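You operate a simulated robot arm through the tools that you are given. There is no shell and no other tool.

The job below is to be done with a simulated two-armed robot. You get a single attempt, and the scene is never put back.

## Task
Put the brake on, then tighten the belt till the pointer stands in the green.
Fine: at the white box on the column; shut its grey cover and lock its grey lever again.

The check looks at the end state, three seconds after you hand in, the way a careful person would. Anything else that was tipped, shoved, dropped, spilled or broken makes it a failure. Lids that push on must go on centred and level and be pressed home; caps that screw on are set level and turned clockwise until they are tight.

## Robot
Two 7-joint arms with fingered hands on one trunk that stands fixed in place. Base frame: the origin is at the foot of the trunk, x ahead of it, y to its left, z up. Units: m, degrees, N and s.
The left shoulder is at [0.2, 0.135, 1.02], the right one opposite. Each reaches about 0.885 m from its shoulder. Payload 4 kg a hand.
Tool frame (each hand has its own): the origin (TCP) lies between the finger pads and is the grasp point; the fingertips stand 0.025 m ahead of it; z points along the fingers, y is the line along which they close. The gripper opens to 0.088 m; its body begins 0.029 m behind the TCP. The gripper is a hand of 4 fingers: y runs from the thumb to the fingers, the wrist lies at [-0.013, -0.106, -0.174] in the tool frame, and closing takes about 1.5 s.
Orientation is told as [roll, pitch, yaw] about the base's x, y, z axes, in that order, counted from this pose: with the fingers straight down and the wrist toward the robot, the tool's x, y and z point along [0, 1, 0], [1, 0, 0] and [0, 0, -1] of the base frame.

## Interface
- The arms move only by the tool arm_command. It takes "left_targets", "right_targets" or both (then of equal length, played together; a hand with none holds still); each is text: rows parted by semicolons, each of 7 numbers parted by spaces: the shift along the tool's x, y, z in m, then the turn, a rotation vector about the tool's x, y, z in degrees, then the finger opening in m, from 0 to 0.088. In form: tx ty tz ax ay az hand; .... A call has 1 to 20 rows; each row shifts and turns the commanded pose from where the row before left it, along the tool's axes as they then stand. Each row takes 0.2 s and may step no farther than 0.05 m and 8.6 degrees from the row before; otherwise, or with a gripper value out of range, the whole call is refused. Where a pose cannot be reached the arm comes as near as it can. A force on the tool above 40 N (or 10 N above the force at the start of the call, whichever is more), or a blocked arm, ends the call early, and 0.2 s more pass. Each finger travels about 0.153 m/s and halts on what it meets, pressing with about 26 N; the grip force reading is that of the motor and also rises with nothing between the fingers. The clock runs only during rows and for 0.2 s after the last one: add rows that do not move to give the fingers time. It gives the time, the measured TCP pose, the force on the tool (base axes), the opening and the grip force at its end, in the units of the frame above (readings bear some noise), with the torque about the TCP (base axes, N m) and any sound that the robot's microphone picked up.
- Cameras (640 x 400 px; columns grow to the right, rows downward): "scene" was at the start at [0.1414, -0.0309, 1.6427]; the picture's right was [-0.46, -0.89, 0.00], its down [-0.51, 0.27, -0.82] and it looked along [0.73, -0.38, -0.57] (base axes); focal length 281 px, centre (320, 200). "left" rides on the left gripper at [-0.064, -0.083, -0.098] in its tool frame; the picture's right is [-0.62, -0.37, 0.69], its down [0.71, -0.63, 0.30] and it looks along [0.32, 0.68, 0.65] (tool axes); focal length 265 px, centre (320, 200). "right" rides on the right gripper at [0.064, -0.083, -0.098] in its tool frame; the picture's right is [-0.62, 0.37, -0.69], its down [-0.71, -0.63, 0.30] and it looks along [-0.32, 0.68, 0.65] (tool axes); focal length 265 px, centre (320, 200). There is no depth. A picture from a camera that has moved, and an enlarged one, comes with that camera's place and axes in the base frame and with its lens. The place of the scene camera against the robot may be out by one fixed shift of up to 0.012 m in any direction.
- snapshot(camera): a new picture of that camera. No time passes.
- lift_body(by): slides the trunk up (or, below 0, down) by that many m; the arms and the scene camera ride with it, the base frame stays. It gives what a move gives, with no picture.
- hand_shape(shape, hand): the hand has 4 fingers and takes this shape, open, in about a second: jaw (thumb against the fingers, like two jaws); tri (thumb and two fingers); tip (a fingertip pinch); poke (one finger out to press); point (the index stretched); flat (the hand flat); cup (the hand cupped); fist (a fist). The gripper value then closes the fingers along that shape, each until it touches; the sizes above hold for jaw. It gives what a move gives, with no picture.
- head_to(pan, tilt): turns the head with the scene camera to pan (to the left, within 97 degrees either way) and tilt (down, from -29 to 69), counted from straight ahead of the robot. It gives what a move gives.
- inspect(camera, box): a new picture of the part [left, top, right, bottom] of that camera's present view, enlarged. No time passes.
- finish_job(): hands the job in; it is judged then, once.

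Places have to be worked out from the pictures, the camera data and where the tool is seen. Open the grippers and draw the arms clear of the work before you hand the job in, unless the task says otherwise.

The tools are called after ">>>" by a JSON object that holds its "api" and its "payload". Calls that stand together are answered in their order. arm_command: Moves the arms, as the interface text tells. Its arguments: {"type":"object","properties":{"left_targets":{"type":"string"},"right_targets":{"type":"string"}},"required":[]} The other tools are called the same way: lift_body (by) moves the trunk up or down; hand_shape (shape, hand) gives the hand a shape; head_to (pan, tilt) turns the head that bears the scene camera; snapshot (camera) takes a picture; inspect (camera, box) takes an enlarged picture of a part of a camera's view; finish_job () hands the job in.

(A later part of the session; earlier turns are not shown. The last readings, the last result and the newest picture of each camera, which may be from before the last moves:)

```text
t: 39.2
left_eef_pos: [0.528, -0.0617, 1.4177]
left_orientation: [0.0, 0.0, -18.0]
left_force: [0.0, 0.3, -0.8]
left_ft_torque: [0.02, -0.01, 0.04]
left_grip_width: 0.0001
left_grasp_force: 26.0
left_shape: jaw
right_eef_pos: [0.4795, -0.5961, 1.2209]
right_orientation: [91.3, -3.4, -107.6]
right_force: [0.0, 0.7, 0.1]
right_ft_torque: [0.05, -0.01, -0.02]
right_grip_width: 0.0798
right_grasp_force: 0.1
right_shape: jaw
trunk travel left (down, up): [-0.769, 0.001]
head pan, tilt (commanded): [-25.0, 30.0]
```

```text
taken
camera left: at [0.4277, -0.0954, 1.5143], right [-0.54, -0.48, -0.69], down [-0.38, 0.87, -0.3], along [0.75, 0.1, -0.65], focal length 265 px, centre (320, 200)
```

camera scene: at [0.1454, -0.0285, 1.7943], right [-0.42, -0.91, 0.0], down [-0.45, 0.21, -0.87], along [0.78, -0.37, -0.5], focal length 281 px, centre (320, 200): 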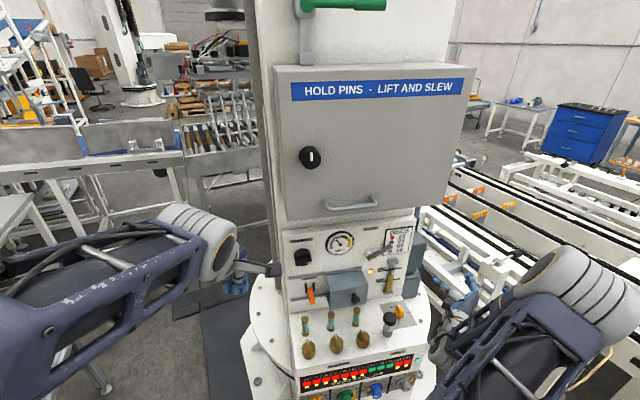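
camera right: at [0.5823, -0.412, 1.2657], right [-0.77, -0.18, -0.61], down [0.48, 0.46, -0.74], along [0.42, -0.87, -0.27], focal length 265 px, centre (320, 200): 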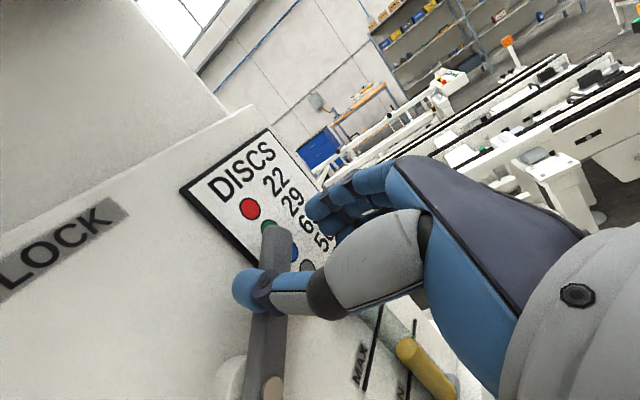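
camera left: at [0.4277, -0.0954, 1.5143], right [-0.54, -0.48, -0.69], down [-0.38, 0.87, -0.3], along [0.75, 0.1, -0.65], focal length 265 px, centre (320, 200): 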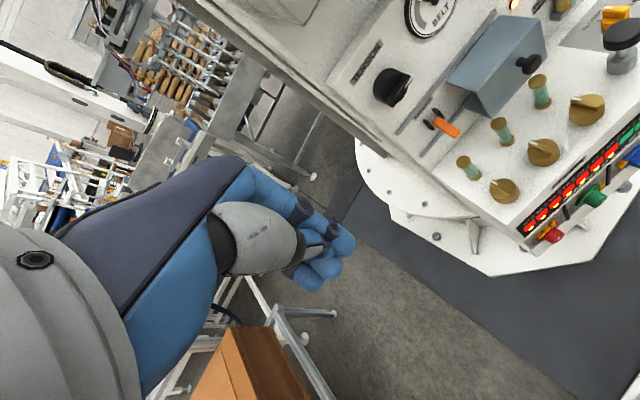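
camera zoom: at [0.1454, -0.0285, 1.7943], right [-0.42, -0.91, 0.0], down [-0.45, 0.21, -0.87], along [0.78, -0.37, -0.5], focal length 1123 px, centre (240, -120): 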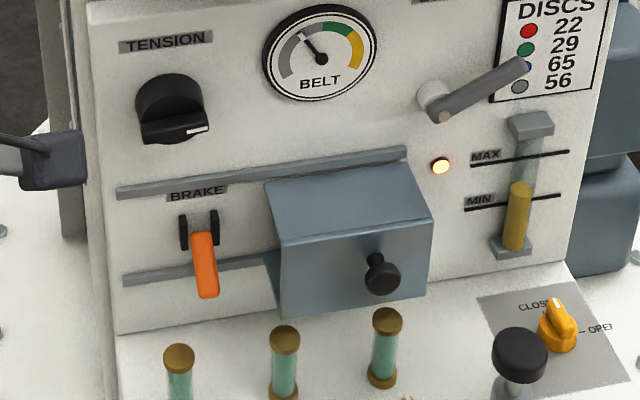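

The BRAKE lever hangs from the black cheeks; it must be flipped up. I zoom in with the left camera from this second position to triangulate the lever's pivot and tip, and the TENSION knob.

>>> {"api": "inspect", "payload": {"camera": "left", "box": [360, 50, 520, 170]}}

>>> {"api": "inspect", "payload": {"camera": "scene", "box": [285, 235, 345, 315]}}

```text
3.33 times, centred on (440, 110) of left
camera zoom: at [0.4277, -0.0954, 1.5143], right [-0.54, -0.48, -0.69], down [-0.38, 0.87, -0.3], along [0.75, 0.1, -0.65], focal length 885 px, centre (-80, 500)
```

zoom: 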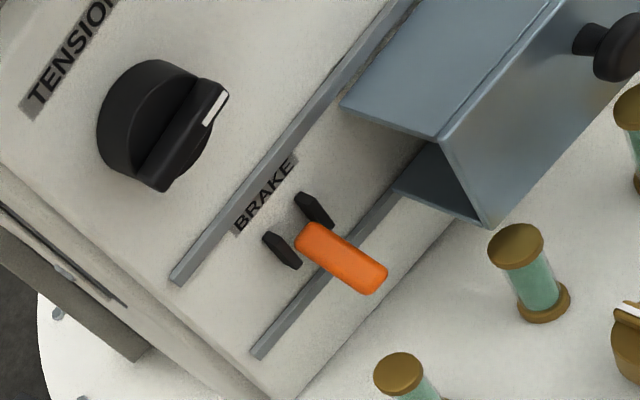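

```text
5.00 times, centred on (315, 275) of scene
camera zoom: at [0.1454, -0.0285, 1.7943], right [-0.42, -0.91, 0.0], down [-0.45, 0.21, -0.87], along [0.78, -0.37, -0.5], focal length 1404 px, centre (345, -175)
```

zoom: 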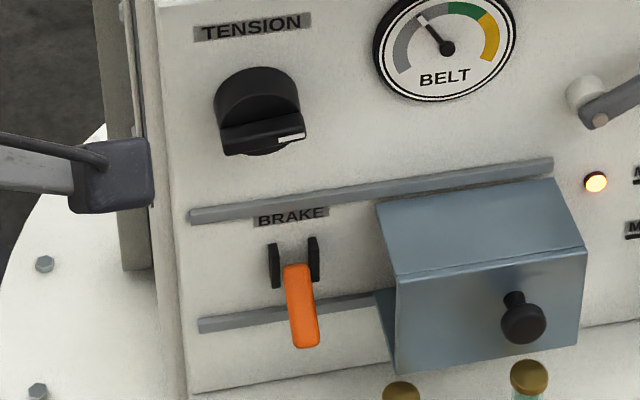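

Triangulation gives the brake lever's tip at [0.698, −0.271, 1.065] and its root at [0.738, −0.284, 1.087], pointing out and down about 28°. The right hand (thumb left, fingers right) is already rolled to pinch its sides, so I move the left hand clear and slide the right hand leftwards in front of the panel.

>>> {"api": "arm_command", "payload": {"left_targets": "0.03 0 -0.01 0 0 0 0.0; 0.03 0 -0.01 0 0 0 0.0; 0.03 0 -0.01 0 0 0 0.0; 0.03 0 -0.01 0 0 0 0.0; 0.03 0 -0.01 0 0 0 0.0", "right_targets": "-0.015 -0.02 0.02 0 0 0 0.08; -0.015 -0.03 0.02 0 0 0 0.07; 0 -0.045 0 0 0 0 0.06; 0 -0.045 0 0 0 0 0.06; 0 -0.045 0 0 0 0 0.06"}}

>>> {"api": "snapshot", "payload": {"camera": "scene"}}

>>> {"api": "snapshot", "payload": {"camera": "right"}}

```text
t: 40.5
left_eef_pos: [0.5746, 0.0812, 1.4672]
left_orientation: [0.1, 0.1, -18.1]
left_force: [-0.7, 0.4, 0.2]
left_ft_torque: [0.0, -0.02, -0.01]
left_grip_width: 0.0
left_grasp_force: 26.0
left_shape: jaw
right_eef_pos: [0.5721, -0.4326, 1.1839]
right_orientation: [91.3, -3.3, -107.7]
right_force: [0.4, 0.6, 0.8]
right_ft_torque: [0.03, 0.0, -0.01]
right_grip_width: 0.0602
right_grasp_force: 0.1
right_shape: jaw
trunk travel left (down, up): [-0.769, 0.001]
head pan, tilt (commanded): [-25.0, 30.0]
```

```text
taken
camera scene: at [0.1449, -0.0288, 1.7944], right [-0.42, -0.91, 0.0], down [-0.45, 0.21, -0.87], along [0.78, -0.37, -0.5], focal length 281 px, centre (320, 200)
```

scene: 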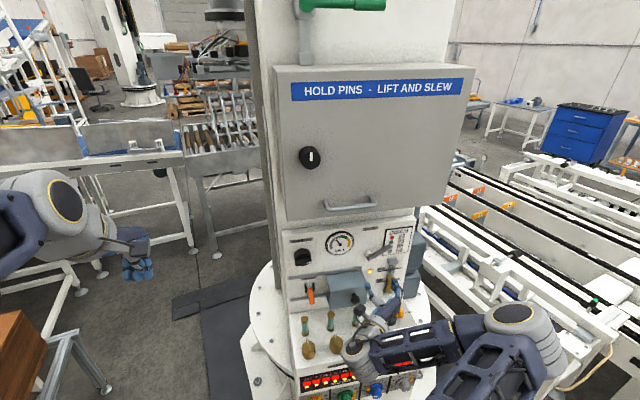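

```text
taken
camera right: at [0.5037, -0.321, 1.2402], right [-0.77, -0.18, -0.61], down [0.48, 0.46, -0.74], along [0.42, -0.87, -0.27], focal length 265 px, centre (320, 200)
```

right: 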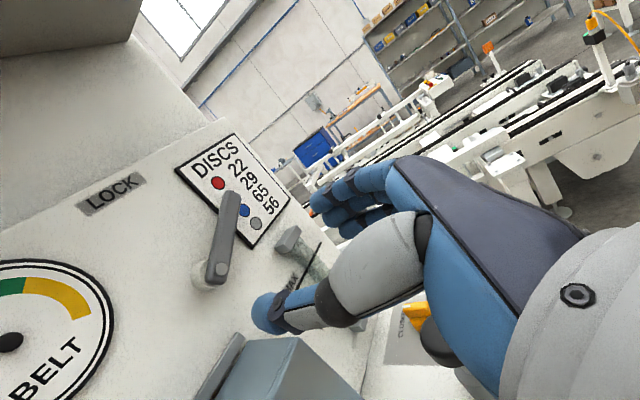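

Right hand is at z 1.184 in front of the cover, well clear. I continue left to line up with the brake lever and tilt the hand 25° downward.

>>> {"api": "arm_command", "payload": {"right_targets": "0 -0.045 0 0 0 0 0.06; 0 -0.045 0 0 0 0 0.06; 0 -0.045 0 0 0 0 0.06; 0 -0.045 0 0 0 0 0.06; 0 -0.01 0 0 0 0 0.06"}}

>>> {"api": "snapshot", "payload": {"camera": "scene"}}

>>> {"api": "snapshot", "payload": {"camera": "right"}}

```text
t: 41.6
left_eef_pos: [0.5734, 0.0826, 1.4679]
left_orientation: [0.0, 0.0, -18.0]
left_force: [0.1, -0.6, -0.1]
left_ft_torque: [0.01, -0.03, 0.0]
left_grip_width: 0.0
left_grasp_force: 25.7
left_shape: jaw
right_eef_pos: [0.6652, -0.3368, 1.1442]
right_orientation: [91.5, -3.4, -107.8]
right_force: [-11.3, 0.0, 11.7]
right_ft_torque: [-0.57, 0.3, -0.54]
right_grip_width: 0.0606
right_grasp_force: 0.0
right_shape: jaw
right hand out of reach, approached as far as the arm can: row 2, 3, 4, 5
trunk travel left (down, up): [-0.769, 0.001]
head pan, tilt (commanded): [-25.0, 30.0]
```

```text
taken
camera scene: at [0.1442, -0.0281, 1.7947], right [-0.42, -0.91, 0.0], down [-0.45, 0.21, -0.87], along [0.79, -0.37, -0.5], focal length 281 px, centre (320, 200)
```

scene: 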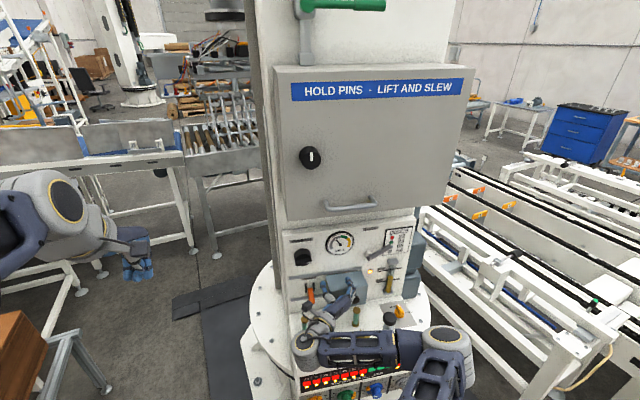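

```text
taken
camera right: at [0.5956, -0.2248, 1.2008], right [-0.77, -0.18, -0.62], down [0.49, 0.46, -0.74], along [0.42, -0.87, -0.27], focal length 265 px, centre (320, 200)
```

right: 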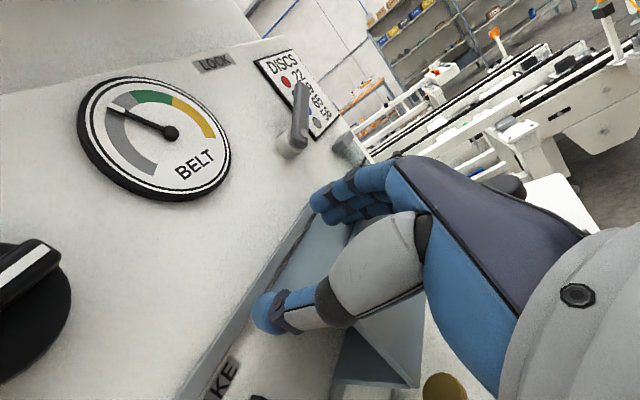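

The arm ran into its near-in limit and drifted forward onto the cover's top (about 11 N contact). I lift and return to the right to free it.

>>> {"api": "arm_command", "payload": {"right_targets": "0.012 0.005 -0.005 0 0 0 0.06; 0.012 0.03 -0.015 0 0 0 0.06; 0.012 0.04 -0.015 0 0 0 0.06; 0 0.04 -0.01 0 0 0 0.06"}}

>>> {"api": "snapshot", "payload": {"camera": "scene"}}

>>> {"api": "inspect", "payload": {"camera": "scene", "box": [270, 230, 430, 330]}}

```text
t: 42.6
left_eef_pos: [0.5764, 0.0827, 1.466]
left_orientation: [0.0, 0.0, -18.0]
left_force: [0.2, 0.7, -0.4]
left_ft_torque: [-0.02, 0.02, 0.03]
left_grip_width: 0.0
left_grasp_force: 26.5
left_shape: jaw
right_eef_pos: [0.5902, -0.4359, 1.1827]
right_orientation: [91.1, -3.4, -107.6]
right_force: [0.1, 0.1, -0.4]
right_ft_torque: [-0.01, -0.01, -0.02]
right_grip_width: 0.0604
right_grasp_force: 0.0
right_shape: jaw
right hand out of reach, approached as far as the arm can: row 1
trunk travel left (down, up): [-0.769, 0.001]
head pan, tilt (commanded): [-25.0, 30.0]
```

```text
taken
camera scene: at [0.1457, -0.0279, 1.7943], right [-0.42, -0.91, 0.0], down [-0.45, 0.21, -0.87], along [0.78, -0.37, -0.5], focal length 281 px, centre (320, 200)
```

scene: 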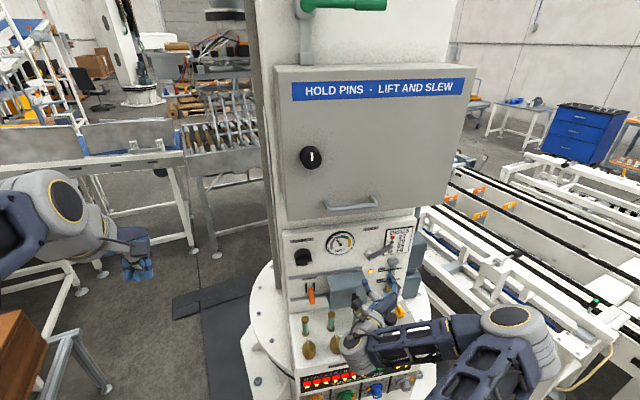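

```text
4.00 times, centred on (350, 280) of scene
camera zoom: at [0.1457, -0.0279, 1.7943], right [-0.42, -0.91, 0.0], down [-0.45, 0.21, -0.87], along [0.78, -0.37, -0.5], focal length 1123 px, centre (200, -120)
```

zoom: 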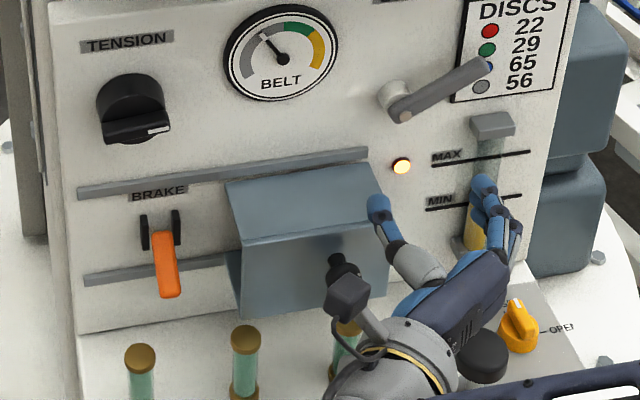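

The right hand cannot reach the brake in this roll, and nothing was disturbed. I send it back to the right, and roll the left hand −90° (fingers to the left, thumb to the right) up where it has space.

>>> {"api": "arm_command", "payload": {"right_targets": "0 0.04 -0.012 0 0 0 0.06; 0 0.04 -0.012 0 0 0 0.06; 0 0.04 -0.012 0 0 0 0.06; 0 0.03 -0.01 0 0 0 0.06; 0 0 0 0 0 0 0.06; 0 0 0 0 0 0 0.06; 0 0 0 0 0 0 0.06; 0 0 0 0 0 0 0.06; 0 0 0 0 0 0 0.06; 0 0 0 0 0 0 0.06; 0 0 0 0 0 0 0.06", "left_targets": "0 0 0 0 0 -8.2 0.02; 0 0 0 0 0 -8.2 0.04; 0 0 0 0 0 -8.2 0.06; 0 0 0 0 0 -8.2 0.06; 0 0 0 0 0 -8.2 0.06; 0 0 0 0 0 -8.2 0.06; 0 0 0 0 0 -8.2 0.06; 0 0 0 0 0 -8.2 0.06; 0 0 0 0 0 -8.2 0.06; 0 0 0 0 0 -8.2 0.06; 0 0 0 0 0 -8 0.06"}}

>>> {"api": "snapshot", "payload": {"camera": "scene"}}

>>> {"api": "snapshot", "payload": {"camera": "left"}}

```text
t: 45.0
left_eef_pos: [0.5749, 0.0816, 1.4666]
left_orientation: [-0.1, 0.0, 72.2]
left_force: [0.1, 0.1, -0.6]
left_ft_torque: [0.01, -0.02, 0.0]
left_grip_width: 0.0185
left_grasp_force: 0.0
left_shape: jaw
right_eef_pos: [0.5006, -0.5649, 1.1925]
right_orientation: [91.4, -3.4, -107.6]
right_force: [0.6, 0.0, 0.7]
right_ft_torque: [-0.02, 0.02, 0.0]
right_grip_width: 0.0602
right_grasp_force: 0.1
right_shape: jaw
trunk travel left (down, up): [-0.769, 0.001]
head pan, tilt (commanded): [-25.0, 30.0]
```

```text
taken
camera scene: at [0.1451, -0.0283, 1.7944], right [-0.42, -0.91, 0.0], down [-0.45, 0.21, -0.87], along [0.78, -0.37, -0.5], focal length 281 px, centre (320, 200)
```

scene: 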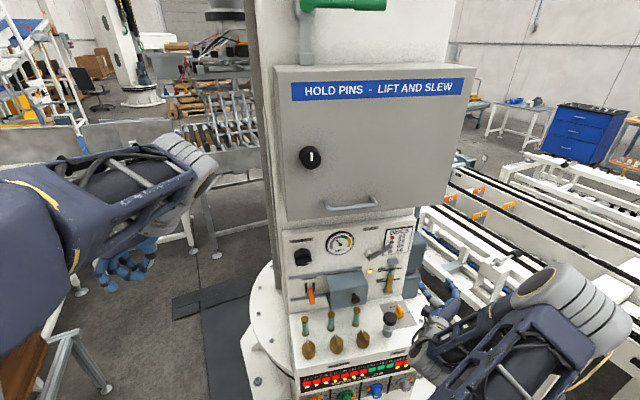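

```text
taken
camera left: at [0.609, -0.0167, 1.5642], right [0.48, -0.54, -0.69], down [-0.87, -0.38, -0.31], along [-0.1, 0.75, -0.65], focal length 265 px, centre (320, 200)
```

left: 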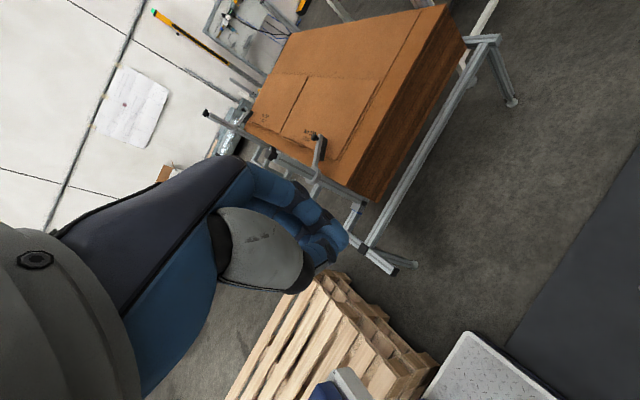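

The roll worked, but the left gripper reads only 0.0185 although 0.06 was asked; I reset the jaw shape to open it properly.

>>> {"api": "hand_shape", "payload": {"shape": "jaw", "hand": "left"}}

>>> {"api": "snapshot", "payload": {"camera": "left"}}

```text
t: 46.0
left_eef_pos: [0.5745, 0.0823, 1.4659]
left_orientation: [0.1, 0.0, 72.0]
left_force: [0.7, -0.1, 1.1]
left_ft_torque: [0.0, 0.01, 0.01]
left_grip_width: 0.0878
left_grasp_force: 0.0
left_shape: jaw
right_eef_pos: [0.5009, -0.5639, 1.1925]
right_orientation: [91.3, -3.4, -107.7]
right_force: [0.3, 0.2, 0.2]
right_ft_torque: [0.03, 0.01, -0.02]
right_grip_width: 0.0601
right_grasp_force: 0.1
right_shape: jaw
trunk travel left (down, up): [-0.769, 0.001]
head pan, tilt (commanded): [-25.0, 30.0]
```

```text
taken
camera left: at [0.609, -0.0168, 1.5639], right [0.48, -0.54, -0.69], down [-0.87, -0.38, -0.3], along [-0.1, 0.75, -0.65], focal length 265 px, centre (320, 200)
```

left: 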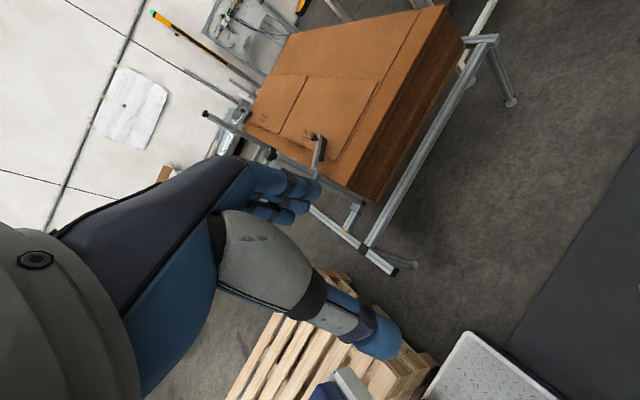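

Open again. Now I pitch the left hand from straight down toward forward-down (60° turn about the lateral axis).

>>> {"api": "arm_command", "payload": {"left_targets": "0 0 0 0 -8.5 0 0.06; 0 0 0 0 -8.5 0 0.06; 0 0 0 0 -8.5 0 0.06; 0 0 0 0 -8.5 0 0.06; 0 0 0 0 -8.5 0 0.06; 0 0 0 0 -8.5 0 0.06; 0 0 0 0 -8.5 0 0.06"}}

>>> {"api": "snapshot", "payload": {"camera": "scene"}}

>>> {"api": "snapshot", "payload": {"camera": "left"}}

```text
t: 47.5
left_eef_pos: [0.5769, 0.0609, 1.4586]
left_orientation: [-58.4, 1.4, 68.4]
left_force: [0.1, 0.1, 0.0]
left_ft_torque: [-0.05, -0.01, 0.02]
left_grip_width: 0.0603
left_grasp_force: 0.1
left_shape: jaw
right_eef_pos: [0.5009, -0.5644, 1.1924]
right_orientation: [91.3, -3.5, -107.6]
right_force: [0.4, -0.7, 0.1]
right_ft_torque: [-0.01, 0.01, 0.01]
right_grip_width: 0.0603
right_grasp_force: 0.0
right_shape: jaw
trunk travel left (down, up): [-0.769, 0.001]
head pan, tilt (commanded): [-25.0, 30.0]
```

```text
taken
camera scene: at [0.1434, -0.0319, 1.7944], right [-0.47, -0.88, 0.0], down [-0.44, 0.23, -0.87], along [0.77, -0.4, -0.5], focal length 281 px, centre (320, 200)
```

scene: 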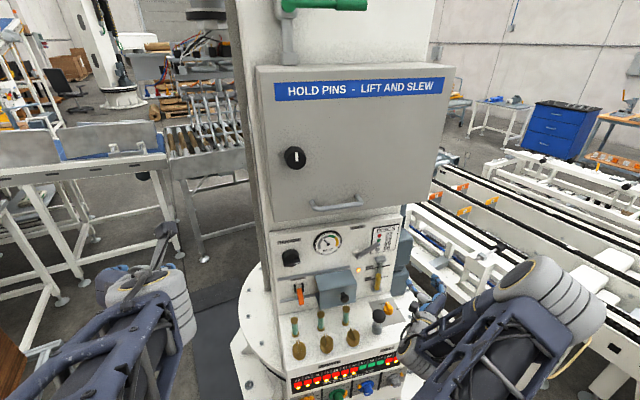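

```text
taken
camera left: at [0.4988, 0.0047, 1.5658], right [0.72, -0.68, 0.17], down [-0.35, -0.56, -0.75], along [0.61, 0.48, -0.64], focal length 265 px, centre (320, 200)
```

left: 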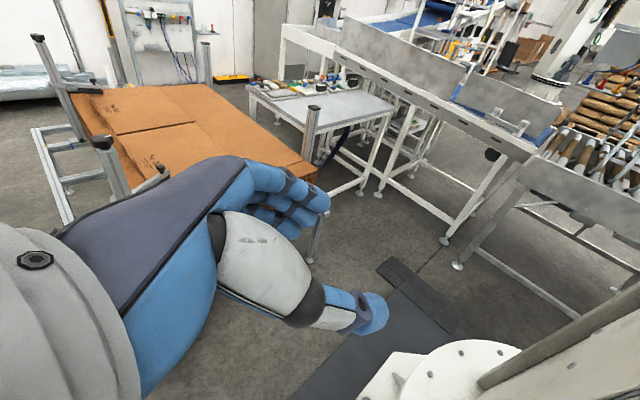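

The head pan shifted about 3° — the left arm is brushing the head. I move the left hand forward, right and down toward the brake, which takes the arm away from the head.

>>> {"api": "arm_command", "payload": {"left_targets": "0.018 -0.022 0.029 0 0 0 0.06; 0.02 -0.028 0.029 0 0 0 0.06; 0.02 -0.028 0.029 0 0 0 0.06; 0.02 -0.028 0.029 0 0 0 0.06; 0.02 -0.028 0.029 0 0 0 0.06"}}

>>> {"api": "snapshot", "payload": {"camera": "scene"}}

>>> {"api": "snapshot", "payload": {"camera": "left"}}

```text
t: 48.0
left_eef_pos: [0.5487, -0.0637, 1.4073]
left_orientation: [-55.3, 8.9, 51.2]
left_force: [-0.2, 0.0, -0.7]
left_ft_torque: [0.0, -0.01, -0.02]
left_grip_width: 0.0602
left_grasp_force: 0.0
left_shape: jaw
right_eef_pos: [0.5017, -0.5646, 1.1918]
right_orientation: [91.3, -3.5, -107.6]
right_force: [0.0, 0.0, -0.3]
right_ft_torque: [-0.01, -0.02, 0.0]
right_grip_width: 0.0604
right_grasp_force: 0.0
right_shape: jaw
trunk travel left (down, up): [-0.769, 0.001]
head pan, tilt (commanded): [-25.0, 30.0]
stopped in row 1 (left hand): the arm was blocked; the commanded pose is now the measured one
```

```text
taken
camera scene: at [0.1446, -0.0293, 1.7944], right [-0.44, -0.9, 0.0], down [-0.45, 0.22, -0.87], along [0.78, -0.38, -0.5], focal length 281 px, centre (320, 200)
```

scene: 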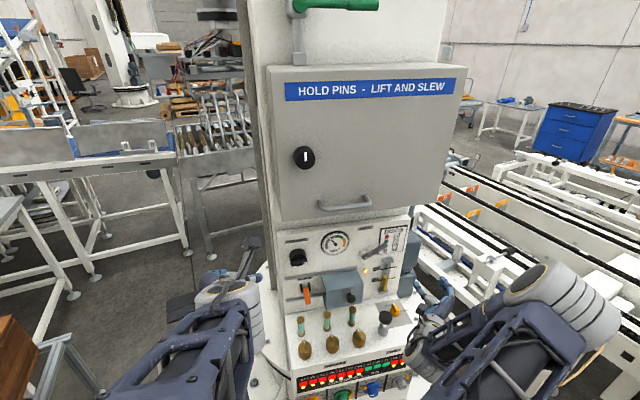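

```text
taken
camera left: at [0.4716, -0.086, 1.5272], right [0.5, -0.85, 0.17], down [-0.59, -0.48, -0.65], along [0.64, 0.23, -0.74], focal length 265 px, centre (320, 200)
```

left: 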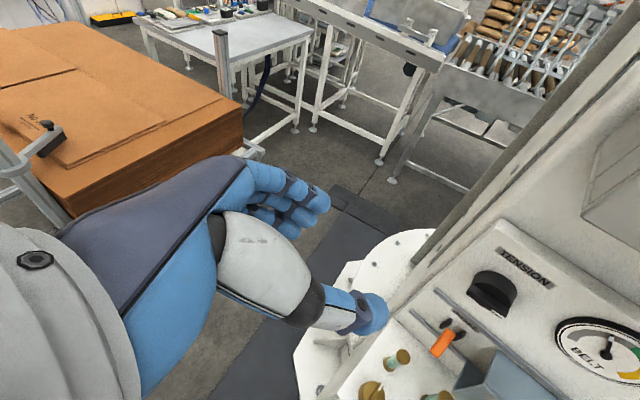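

The left arm with its wrist on the right side gets caught on the head, so that pose is no good. I undo it: pitch the left hand back to fingers-down and turn it back toward its earlier yaw, where it moved freely.

>>> {"api": "arm_command", "payload": {"left_targets": "0 0.01 -0.005 0 8.5 0 0.06; 0 0.01 -0.005 0 8.5 0 0.06; 0 0.01 0 0 8.5 0 0.06; 0 0.01 0 0 8.5 0 0.06; 0 0.01 0 0 8.5 0 0.06; 0 0 0 0 8.5 0 0.06; 0 0 0 0 0 8.5 0.06; 0 0 0 0 0 8.5 0.06; 0 0 0 0 0 8.5 0.06; 0 0 0 0 0 8.5 0.06"}}

>>> {"api": "snapshot", "payload": {"camera": "scene"}}

```text
t: 50.1
left_eef_pos: [0.5737, -0.0194, 1.4068]
left_orientation: [-8.5, 4.7, 16.9]
left_force: [0.6, -0.9, -1.3]
left_ft_torque: [0.0, 0.0, 0.03]
left_grip_width: 0.06
left_grasp_force: 0.0
left_shape: jaw
right_eef_pos: [0.501, -0.5654, 1.1922]
right_orientation: [91.3, -3.4, -107.7]
right_force: [0.1, 0.5, 0.5]
right_ft_torque: [-0.02, -0.04, -0.03]
right_grip_width: 0.0606
right_grasp_force: 0.1
right_shape: jaw
trunk travel left (down, up): [-0.769, 0.001]
head pan, tilt (commanded): [-25.0, 30.0]
```

```text
taken
camera scene: at [0.1454, -0.0284, 1.7944], right [-0.42, -0.91, 0.0], down [-0.45, 0.21, -0.87], along [0.78, -0.37, -0.5], focal length 281 px, centre (320, 200)
```

scene: 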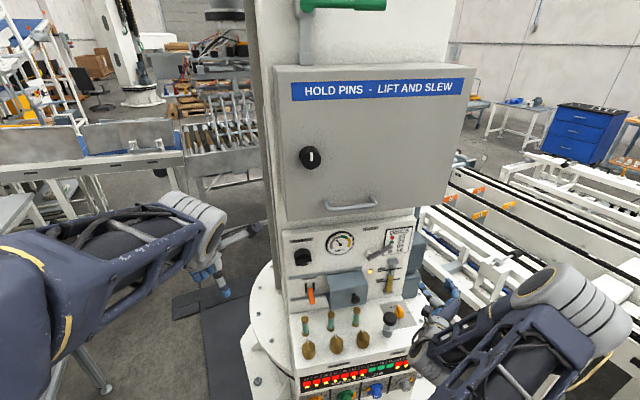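

The head is free again. I keep turning the left hand the other way (clockwise about its own axis) so that the wrist ends up on the left with the fingers to the right.

>>> {"api": "arm_command", "payload": {"left_targets": "0 0 0 0 0 8.5 0.06; 0 0 0 0 0 8.5 0.06; 0 0 0 0 0 8.5 0.06; 0 0 0 0 0 8.5 0.06; 0 0 0 0 0 8.5 0.06; 0 0 0 0 0 8.5 0.06; 0 0 0 0 0 8.5 0.06; 0 0 0 0 0 8.5 0.06; 0 0 0 0 0 8.5 0.06; 0 0 0 0 0 8.5 0.06; 0 0 0 0 0 8.5 0.06; 0 0 0 0 0 8.5 0.06; 0 0 0 0 0 8.5 0.06; 0 0 0 0 0 8.5 0.06; 0 0 0 0 0 6 0.06"}}

>>> {"api": "snapshot", "payload": {"camera": "scene"}}

>>> {"api": "snapshot", "payload": {"camera": "left"}}

```text
t: 53.4
left_eef_pos: [0.5723, -0.0198, 1.4068]
left_orientation: [0.9, -9.5, -107.8]
left_force: [-0.3, -0.7, 0.4]
left_ft_torque: [0.0, 0.01, -0.01]
left_grip_width: 0.0602
left_grasp_force: 0.1
left_shape: jaw
right_eef_pos: [0.5004, -0.5652, 1.1922]
right_orientation: [91.4, -3.3, -107.6]
right_force: [-1.2, 0.8, 0.2]
right_ft_torque: [-0.02, 0.01, 0.01]
right_grip_width: 0.0602
right_grasp_force: 0.1
right_shape: jaw
trunk travel left (down, up): [-0.769, 0.001]
head pan, tilt (commanded): [-25.0, 30.0]
```

```text
taken
camera scene: at [0.1452, -0.0283, 1.7944], right [-0.42, -0.91, 0.0], down [-0.45, 0.21, -0.87], along [0.78, -0.37, -0.5], focal length 281 px, centre (320, 200)
```

scene: 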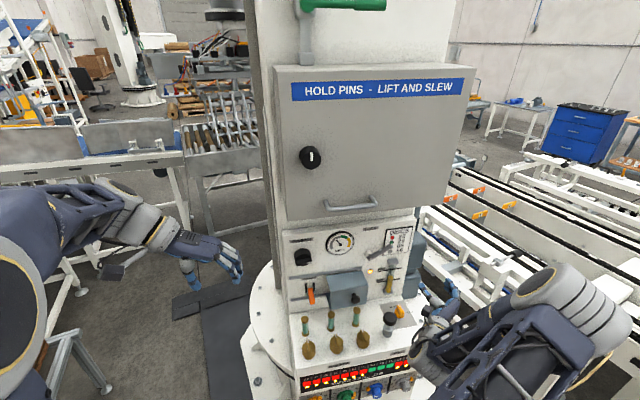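

```text
taken
camera left: at [0.5393, 0.0948, 1.4875], right [-0.5, 0.42, -0.75], down [0.86, 0.33, -0.39], along [0.08, -0.85, -0.52], focal length 265 px, centre (320, 200)
```

left: 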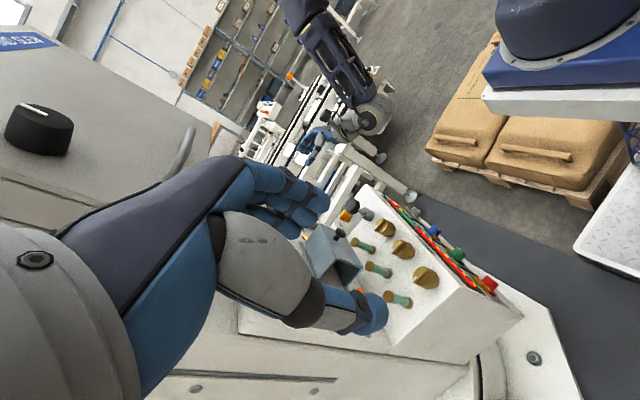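

That turn was reached without trouble and the left wrist now sits naturally on the left. I pitch this hand up toward the panel (fingers forward and 30° down).

>>> {"api": "arm_command", "payload": {"left_targets": "0 0 0 0 8.5 0 0.06; 0 0 0 0 8.5 0 0.06; 0 0 0 0 8.5 0 0.06; 0 0 0 0 8.5 0 0.06; 0 0 0 0 8.5 0 0.06; 0 0 0 0 8.5 0 0.06; 0 0 0 0 8.5 0 0.06"}}

>>> {"api": "snapshot", "payload": {"camera": "scene"}}

>>> {"api": "snapshot", "payload": {"camera": "left"}}

```text
t: 55.0
left_eef_pos: [0.5512, -0.0187, 1.4604]
left_orientation: [58.2, -1.4, -107.3]
left_force: [0.0, -0.1, 0.4]
left_ft_torque: [0.01, 0.02, 0.04]
left_grip_width: 0.0603
left_grasp_force: 0.0
left_shape: jaw
left hand out of reach, approached as far as the arm can: row 6, 7
right_eef_pos: [0.502, -0.5644, 1.1918]
right_orientation: [91.3, -3.3, -107.7]
right_force: [-0.5, 0.1, 1.2]
right_ft_torque: [0.02, 0.02, -0.02]
right_grip_width: 0.0605
right_grasp_force: 0.2
right_shape: jaw
trunk travel left (down, up): [-0.769, 0.001]
head pan, tilt (commanded): [-25.0, 30.0]
```

```text
taken
camera scene: at [0.1456, -0.0288, 1.7945], right [-0.42, -0.91, 0.0], down [-0.45, 0.21, -0.87], along [0.78, -0.37, -0.5], focal length 281 px, centre (320, 200)
```

scene: 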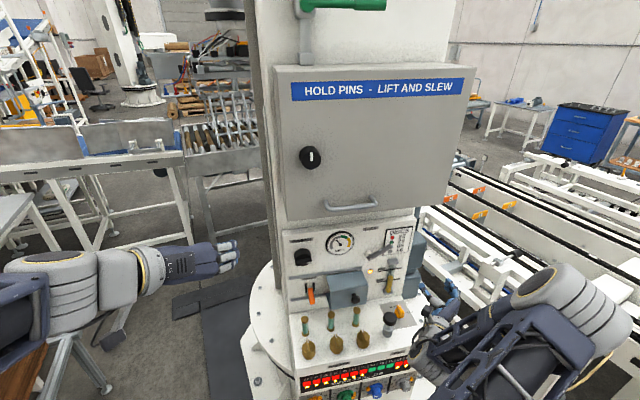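

```text
taken
camera left: at [0.4638, 0.0966, 1.4542], right [0.36, 0.25, -0.9], down [0.8, 0.42, 0.43], along [0.49, -0.87, -0.05], focal length 265 px, centre (320, 200)
```

left: 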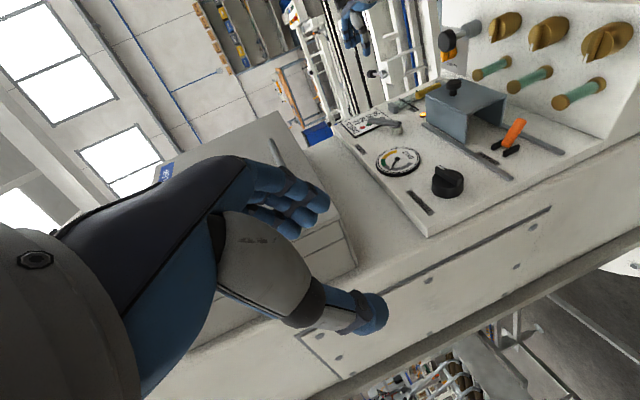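

The left hand now points at the panel, 32° down, with thumb left and fingers right. I bring it down and across toward the brake lever, stopping short to check.

>>> {"api": "arm_command", "payload": {"left_targets": "-0.0216 0.0197 0.03 0 0 0 0.06; -0.0216 0.0197 0.03 0 0 0 0.06; -0.0216 0.0197 0.03 0 0 0 0.06; -0.0216 0.0197 0.03 0 0 0 0.06; -0.0216 0.0197 0.03 0 0 0 0.06; -0.0216 0.0197 0.03 0 0 0 0.06; -0.0216 0.0197 0.03 0 0 0 0.06"}}

>>> {"api": "snapshot", "payload": {"camera": "scene"}}

>>> {"api": "snapshot", "payload": {"camera": "left"}}

```text
t: 56.5
left_eef_pos: [0.5565, -0.093, 1.3146]
left_orientation: [58.3, -1.5, -107.5]
left_force: [-0.2, -1.0, -0.1]
left_ft_torque: [0.03, -0.01, -0.03]
left_grip_width: 0.0601
left_grasp_force: 0.0
left_shape: jaw
left hand out of reach, approached as far as the arm can: row 1, 5, 6, 7
right_eef_pos: [0.5008, -0.5646, 1.1906]
right_orientation: [91.2, -3.3, -107.7]
right_force: [-0.8, -0.2, 0.1]
right_ft_torque: [0.01, 0.0, -0.01]
right_grip_width: 0.06
right_grasp_force: 0.1
right_shape: jaw
trunk travel left (down, up): [-0.769, 0.001]
head pan, tilt (commanded): [-25.0, 30.0]
```

```text
taken
camera scene: at [0.1453, -0.0285, 1.7944], right [-0.42, -0.91, 0.0], down [-0.45, 0.21, -0.87], along [0.78, -0.37, -0.5], focal length 281 px, centre (320, 200)
```

scene: 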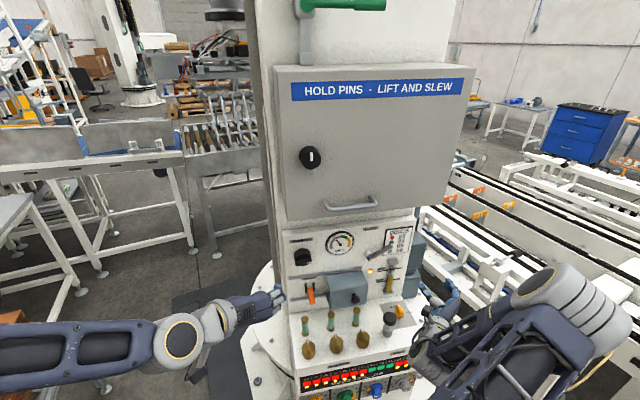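

```text
taken
camera left: at [0.4679, 0.0237, 1.3096], right [0.35, 0.25, -0.9], down [0.8, 0.42, 0.43], along [0.49, -0.87, -0.05], focal length 265 px, centre (320, 200)
```

left: 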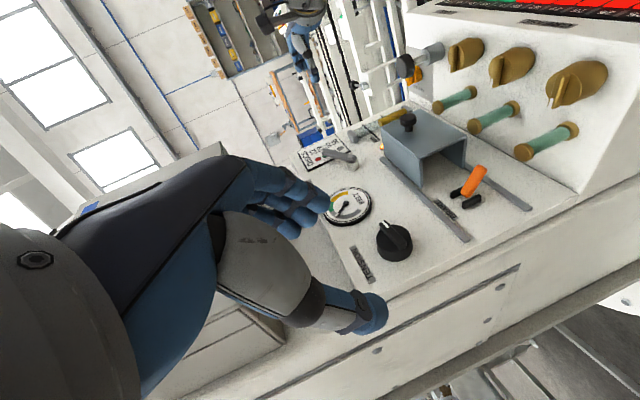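

The arm reports limits on part of that path. I test moving straight toward the panel and right, in single small steps, to find which direction is free.

>>> {"api": "arm_command", "payload": {"left_targets": "0.0105 0 0.017 0 0 0 0.06; 0.0105 0 0.017 0 0 0 0.06; 0.0105 0 0.017 0 0 0 0.06"}}

>>> {"api": "arm_command", "payload": {"left_targets": "-0.017 0 0.0105 0 0 0 0.06; -0.017 0 0.0105 0 0 0 0.06; -0.017 0 0.0105 0 0 0 0.06"}}

>>> {"api": "arm_command", "payload": {"left_targets": "0 0.02 0 0 0 0 0.06; 0 0.02 0 0 0 0 0.06"}}

```text
t: 57.4
left_eef_pos: [0.5753, -0.0848, 1.3175]
left_orientation: [58.3, -1.6, -107.4]
left_force: [0.6, 0.6, -0.7]
left_ft_torque: [0.01, -0.01, -0.03]
left_grip_width: 0.0597
left_grasp_force: 0.1
left_shape: jaw
left hand out of reach, approached as far as the arm can: row 1, 2, 3
right_eef_pos: [0.5013, -0.5655, 1.1927]
right_orientation: [91.3, -3.6, -107.7]
right_force: [0.3, 0.1, -0.3]
right_ft_torque: [-0.03, -0.04, 0.0]
right_grip_width: 0.0603
right_grasp_force: 0.0
right_shape: jaw
trunk travel left (down, up): [-0.769, 0.001]
head pan, tilt (commanded): [-25.0, 30.0]
```

```text
t: 58.1
left_eef_pos: [0.568, -0.058, 1.2633]
left_orientation: [58.1, -1.4, -107.4]
left_force: [0.0, 0.5, -0.7]
left_ft_torque: [0.01, -0.01, 0.01]
left_grip_width: 0.0603
left_grasp_force: 0.0
left_shape: jaw
left hand out of reach, approached as far as the arm can: row 1, 2, 3
right_eef_pos: [0.499, -0.5649, 1.1918]
right_orientation: [91.2, -3.4, -107.7]
right_force: [-0.7, -0.3, 0.1]
right_ft_torque: [0.01, -0.01, 0.01]
right_grip_width: 0.0603
right_grasp_force: 0.1
right_shape: jaw
trunk travel left (down, up): [-0.769, 0.001]
head pan, tilt (commanded): [-25.0, 30.0]
```

```text
t: 58.8
left_eef_pos: [0.5583, -0.0646, 1.2704]
left_orientation: [58.3, -1.6, -107.6]
left_force: [1.0, 1.1, 0.4]
left_ft_torque: [0.01, 0.0, -0.03]
left_grip_width: 0.06
left_grasp_force: 0.1
left_shape: jaw
left hand out of reach, approached as far as the arm can: row 1, 2
right_eef_pos: [0.5012, -0.5649, 1.193]
right_orientation: [91.3, -3.5, -107.6]
right_force: [-0.1, -0.4, -1.0]
right_ft_torque: [-0.01, 0.03, 0.02]
right_grip_width: 0.0603
right_grasp_force: 0.1
right_shape: jaw
trunk travel left (down, up): [-0.769, 0.001]
head pan, tilt (commanded): [-25.0, 30.0]
```

The orientation is at a wrist limit. A steeper hand (fingers about 60° down) still clears the TENSION knob, so I pitch back 28° and try the approach again.

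>>> {"api": "arm_command", "payload": {"left_targets": "0 0 0 0 -8.5 0 0.06; 0 0 0 0 -8.5 0 0.06; 0 0 0 0 -8.5 0 0.06; 0 0 0 0 -3 0 0.06"}}

>>> {"api": "arm_command", "payload": {"left_targets": "0 0.02 0 0 0 0 0.06; 0 0.02 0 0 0 0 0.06"}}

>>> {"api": "snapshot", "payload": {"camera": "scene"}}

```text
t: 59.8
left_eef_pos: [0.5511, -0.0674, 1.2742]
left_orientation: [40.1, -3.5, -108.9]
left_force: [-0.6, -0.2, -0.5]
left_ft_torque: [0.01, 0.02, 0.0]
left_grip_width: 0.0601
left_grasp_force: 0.0
left_shape: jaw
left hand out of reach, approached as far as the arm can: row 2, 3, 4
right_eef_pos: [0.5012, -0.5648, 1.1908]
right_orientation: [91.3, -3.5, -107.6]
right_force: [1.5, 1.0, 0.4]
right_ft_torque: [-0.02, 0.01, -0.03]
right_grip_width: 0.0599
right_grasp_force: 0.0
right_shape: jaw
trunk travel left (down, up): [-0.769, 0.001]
head pan, tilt (commanded): [-25.0, 30.0]
```

```text
t: 60.4
left_eef_pos: [0.5334, -0.0795, 1.2848]
left_orientation: [37.8, -2.1, -107.6]
left_force: [-0.4, 1.0, -0.4]
left_ft_torque: [0.03, 0.0, -0.01]
left_grip_width: 0.0602
left_grasp_force: 0.0
left_shape: jaw
left hand out of reach, approached as far as the arm can: row 1, 2
right_eef_pos: [0.4996, -0.5639, 1.1922]
right_orientation: [91.3, -3.6, -107.6]
right_force: [-0.3, 0.4, 0.4]
right_ft_torque: [-0.02, -0.03, -0.02]
right_grip_width: 0.0602
right_grasp_force: 0.1
right_shape: jaw
trunk travel left (down, up): [-0.769, 0.001]
head pan, tilt (commanded): [-25.0, 30.0]
```

```text
taken
camera scene: at [0.1455, -0.028, 1.7943], right [-0.42, -0.91, 0.0], down [-0.45, 0.21, -0.87], along [0.78, -0.37, -0.5], focal length 281 px, centre (320, 200)
```

scene: 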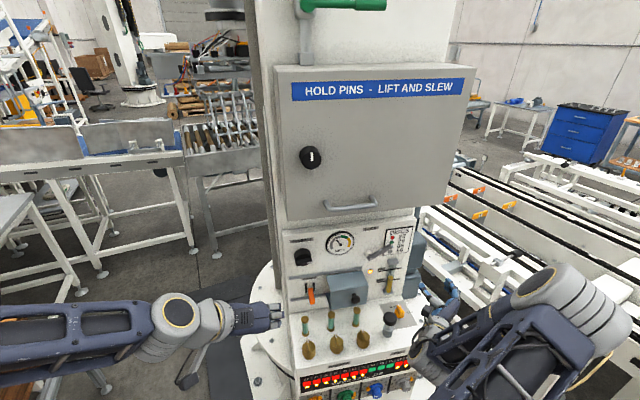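

I now see why: in these poses the elbow ends up too near the raised shoulders. The right hand should be rolled the other way (fingers left, wrist right), so I first turn it back by −172° about its own axis in its free place.

>>> {"api": "arm_command", "payload": {"right_targets": "0 0.02 -0.01 0 0 -8.6 0.06; 0 0.02 -0.01 0 0 -8.6 0.06; 0 0 0 0 0 -8.6 0.06; 0 0 0 0 0 -8.6 0.06; 0 0 0 0 0 -8.6 0.06; 0 0 0 0 0 -8.6 0.06; 0 0 0 0 0 -8.6 0.06; 0 0 0 0 0 -8.6 0.06; 0 0 0 0 0 -8.6 0.06; 0 0 0 0 0 -8.6 0.06"}}

>>> {"api": "snapshot", "payload": {"camera": "scene"}}

```text
t: 62.5
left_eef_pos: [0.5338, -0.0787, 1.2851]
left_orientation: [37.7, -2.1, -107.5]
left_force: [0.0, 0.4, -0.7]
left_ft_torque: [0.03, -0.02, 0.01]
left_grip_width: 0.0602
left_grasp_force: 0.1
left_shape: jaw
right_eef_pos: [0.4727, -0.6161, 1.2012]
right_orientation: [154.5, -88.6, -171.7]
right_force: [1.3, 0.4, 0.4]
right_ft_torque: [0.04, 0.0, -0.01]
right_grip_width: 0.0604
right_grasp_force: 0.0
right_shape: jaw
right hand out of reach, approached as far as the arm can: row 10
trunk travel left (down, up): [-0.769, 0.001]
head pan, tilt (commanded): [-25.0, 30.0]
```

```text
taken
camera scene: at [0.1452, -0.0281, 1.7944], right [-0.42, -0.91, 0.0], down [-0.45, 0.21, -0.87], along [0.78, -0.37, -0.5], focal length 281 px, centre (320, 200)
```

scene: 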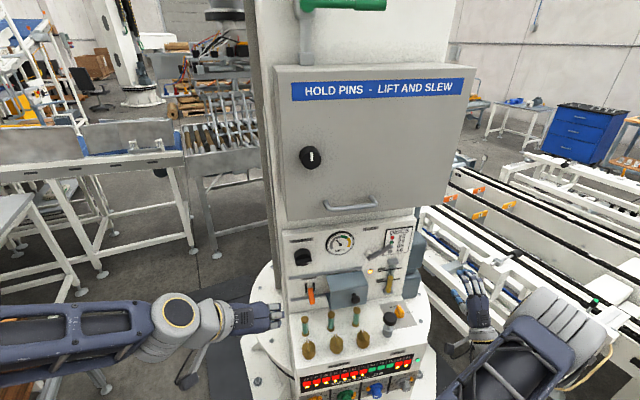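

The right hand passed through palm-down fine. I continue the roll by another 86°.

>>> {"api": "arm_command", "payload": {"right_targets": "0 0 0 0 0 -8.6 0.06; 0 0 0 0 0 -8.6 0.06; 0 0 0 0 0 -8.6 0.06; 0 0 0 0 0 -8.6 0.06; 0 0 0 0 0 -8.6 0.06; 0 0 0 0 0 -8.6 0.06; 0 0 0 0 0 -8.6 0.06; 0 0 0 0 0 -8.6 0.06; 0 0 0 0 0 -8.6 0.06; 0 0 0 0 0 -8.6 0.06"}}

>>> {"api": "snapshot", "payload": {"camera": "scene"}}

>>> {"api": "snapshot", "payload": {"camera": "right"}}

```text
t: 64.8
left_eef_pos: [0.5329, -0.0797, 1.2841]
left_orientation: [37.7, -2.0, -107.5]
left_force: [0.3, -0.7, 0.6]
left_ft_torque: [-0.02, -0.01, 0.01]
left_grip_width: 0.0602
left_grasp_force: 0.1
left_shape: jaw
right_eef_pos: [0.4683, -0.7587, 1.2983]
right_orientation: [-89.0, -12.9, 73.9]
right_force: [0.6, 0.0, 0.3]
right_ft_torque: [0.02, 0.02, 0.0]
right_grip_width: 0.0602
right_grasp_force: 0.1
right_shape: jaw
right hand out of reach, approached as far as the arm can: row 1, 2, 3, 4, 5, 6, 7, 8, 9, 10
trunk travel left (down, up): [-0.769, 0.001]
head pan, tilt (commanded): [-25.0, 30.0]
```

```text
taken
camera scene: at [0.1457, -0.0284, 1.7943], right [-0.42, -0.91, 0.0], down [-0.45, 0.21, -0.87], along [0.78, -0.37, -0.5], focal length 281 px, centre (320, 200)
```

scene: 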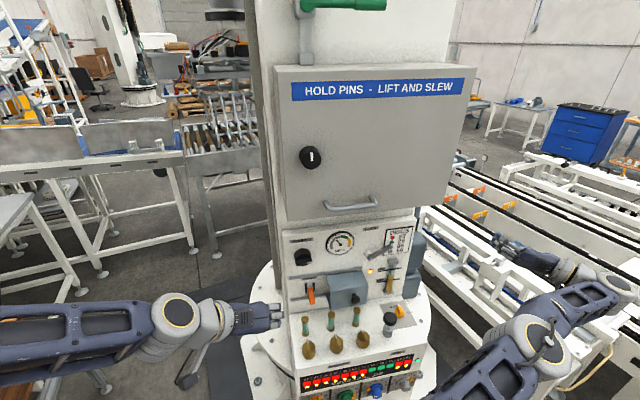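

```text
taken
camera right: at [0.3522, -0.7964, 1.2182], right [-0.59, 0.4, 0.7], down [0.09, -0.83, 0.55], along [0.8, 0.39, 0.46], focal length 265 px, centre (320, 200)
```

right: 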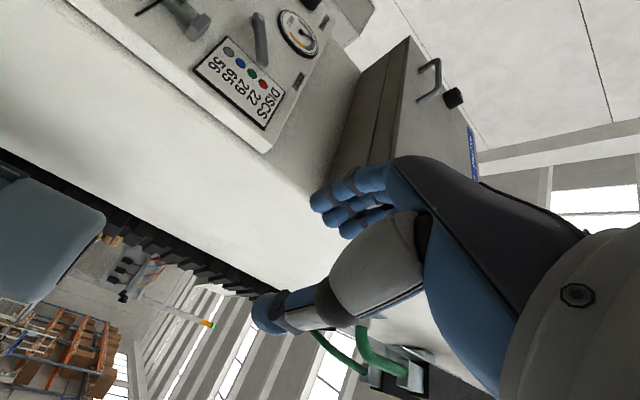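

The right hand is now rolled with its wrist on the right and touches nothing. I lower the trunk by 0.10 m, which should give the left hand room for its brake pose.

>>> {"api": "lift_body", "payload": {"by": -0.1}}

>>> {"api": "snapshot", "payload": {"camera": "scene"}}

>>> {"api": "snapshot", "payload": {"camera": "left"}}

```text
t: 66.1
left_eef_pos: [0.5322, -0.0816, 1.184]
left_orientation: [37.7, -1.9, -107.6]
left_force: [0.0, -0.3, 0.3]
left_ft_torque: [0.0, -0.02, -0.01]
left_grip_width: 0.06
left_grasp_force: 0.2
left_shape: jaw
right_eef_pos: [0.4659, -0.7591, 1.1977]
right_orientation: [-88.9, -13.0, 73.8]
right_force: [-0.4, -0.5, -0.3]
right_ft_torque: [0.02, 0.0, -0.01]
right_grip_width: 0.0602
right_grasp_force: 0.0
right_shape: jaw
trunk travel left (down, up): [-0.669, 0.101]
head pan, tilt (commanded): [-25.0, 30.0]
```

```text
taken
camera scene: at [0.1453, -0.0283, 1.6944], right [-0.42, -0.91, 0.0], down [-0.45, 0.21, -0.87], along [0.78, -0.37, -0.5], focal length 281 px, centre (320, 200)
```

scene: 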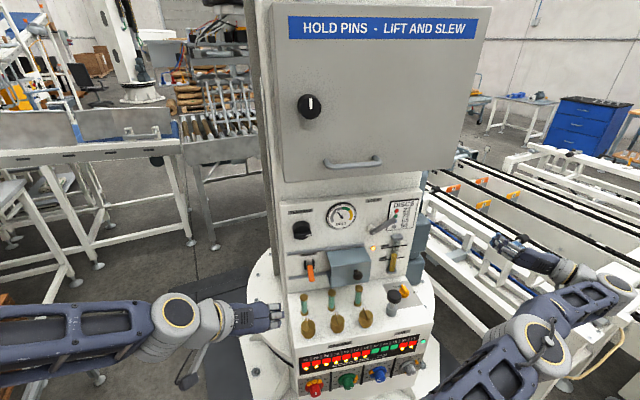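

```text
taken
camera left: at [0.4518, 0.0352, 1.2195], right [0.04, 0.34, -0.94], down [0.91, 0.38, 0.17], along [0.42, -0.86, -0.29], focal length 265 px, centre (320, 200)
```

left: 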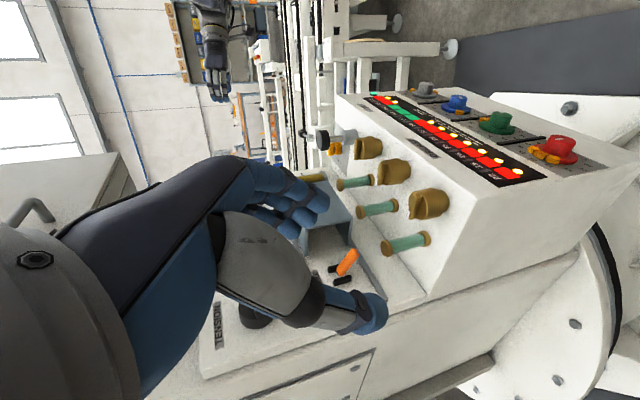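

The left hand is now lower and has a good view of the brake lever. I test small steps forward and to the right.

>>> {"api": "arm_command", "payload": {"left_targets": "0.0158 0.02 0.0122 0 0 0 0.06; 0.0158 0.02 0.0122 0 0 0 0.06; 0.0158 0.02 0.0122 0 0 0 0.06"}}

>>> {"api": "snapshot", "payload": {"camera": "left"}}

```text
t: 66.9
left_eef_pos: [0.5365, -0.092, 1.2041]
left_orientation: [37.7, -1.9, -107.5]
left_force: [0.0, -0.5, 0.4]
left_ft_torque: [0.02, -0.03, -0.03]
left_grip_width: 0.0601
left_grasp_force: 0.0
left_shape: jaw
left hand out of reach, approached as far as the arm can: row 1, 2, 3
right_eef_pos: [0.4666, -0.7596, 1.1978]
right_orientation: [-89.0, -13.1, 73.8]
right_force: [0.5, 0.9, 0.5]
right_ft_torque: [-0.01, -0.03, 0.01]
right_grip_width: 0.0602
right_grasp_force: 0.0
right_shape: jaw
trunk travel left (down, up): [-0.669, 0.101]
head pan, tilt (commanded): [-25.0, 30.0]
```

```text
taken
camera left: at [0.4558, 0.0236, 1.2383], right [0.04, 0.34, -0.94], down [0.91, 0.38, 0.17], along [0.42, -0.86, -0.29], focal length 265 px, centre (320, 200)
```

left: 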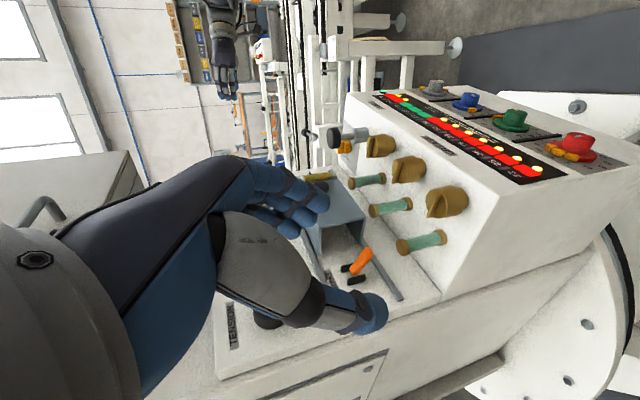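

The left arm is stuck on a poor elbow branch, so I use the right hand, whose wrist now lies on the right. I slide it left along the panel front (about 26 cm), while backing the left hand away to its side.

>>> {"api": "arm_command", "payload": {"right_targets": "0.01 0.044 -0.003 0 0 0 0.06; 0.01 0.044 -0.003 0 0 0 0.06; 0.01 0.044 -0.003 0 0 0 0.06; 0.01 0.044 0 0 0 0 0.06; 0.01 0.044 0 0 0 0 0.06; 0.01 0.044 0 0 0 0 0.06", "left_targets": "0 -0.03 0 0 0 0 0.06; 0 -0.03 0 0 0 0 0.06; 0 -0.03 0 0 0 0 0.06; 0 -0.03 0 0 0 0 0.06; 0 -0.03 0 0 0 0 0.06; 0 -0.03 0 0 0 0 0.06"}}

>>> {"api": "snapshot", "payload": {"camera": "scene"}}

>>> {"api": "snapshot", "payload": {"camera": "right"}}

```text
t: 68.3
left_eef_pos: [0.5911, 0.0791, 1.1969]
left_orientation: [37.6, -2.0, -107.5]
left_force: [0.1, 0.7, 0.1]
left_ft_torque: [0.03, -0.03, -0.02]
left_grip_width: 0.0599
left_grasp_force: 0.2
left_shape: jaw
right_eef_pos: [0.5165, -0.7465, 1.2121]
right_orientation: [-88.6, -13.4, 73.9]
right_force: [0.2, 0.2, -0.9]
right_ft_torque: [0.02, 0.0, 0.03]
right_grip_width: 0.0604
right_grasp_force: 0.0
right_shape: jaw
right hand out of reach, approached as far as the arm can: row 1, 2, 3, 4, 5, 6
trunk travel left (down, up): [-0.669, 0.101]
head pan, tilt (commanded): [-25.0, 30.0]
```

```text
taken
camera scene: at [0.1448, -0.0289, 1.6944], right [-0.42, -0.91, 0.0], down [-0.45, 0.21, -0.87], along [0.78, -0.37, -0.5], focal length 281 px, centre (320, 200)
```

scene: 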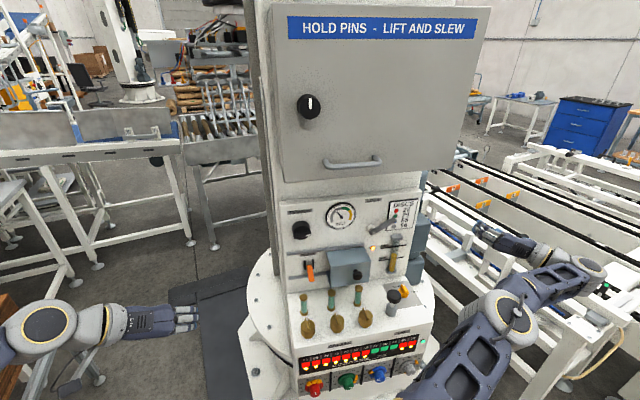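

```text
taken
camera right: at [0.4024, -0.7833, 1.1325], right [-0.59, 0.39, 0.7], down [0.09, -0.84, 0.54], along [0.8, 0.39, 0.46], focal length 265 px, centre (320, 200)
```

right: 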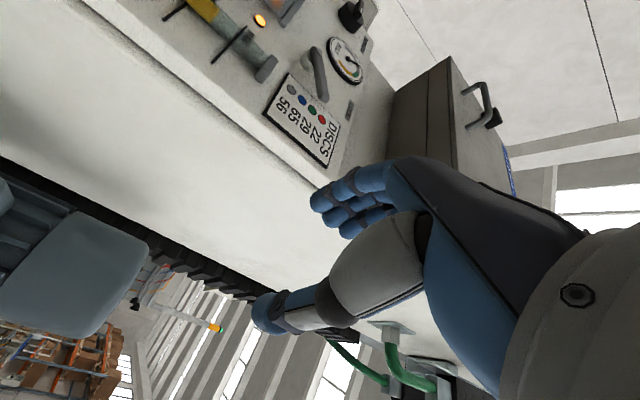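

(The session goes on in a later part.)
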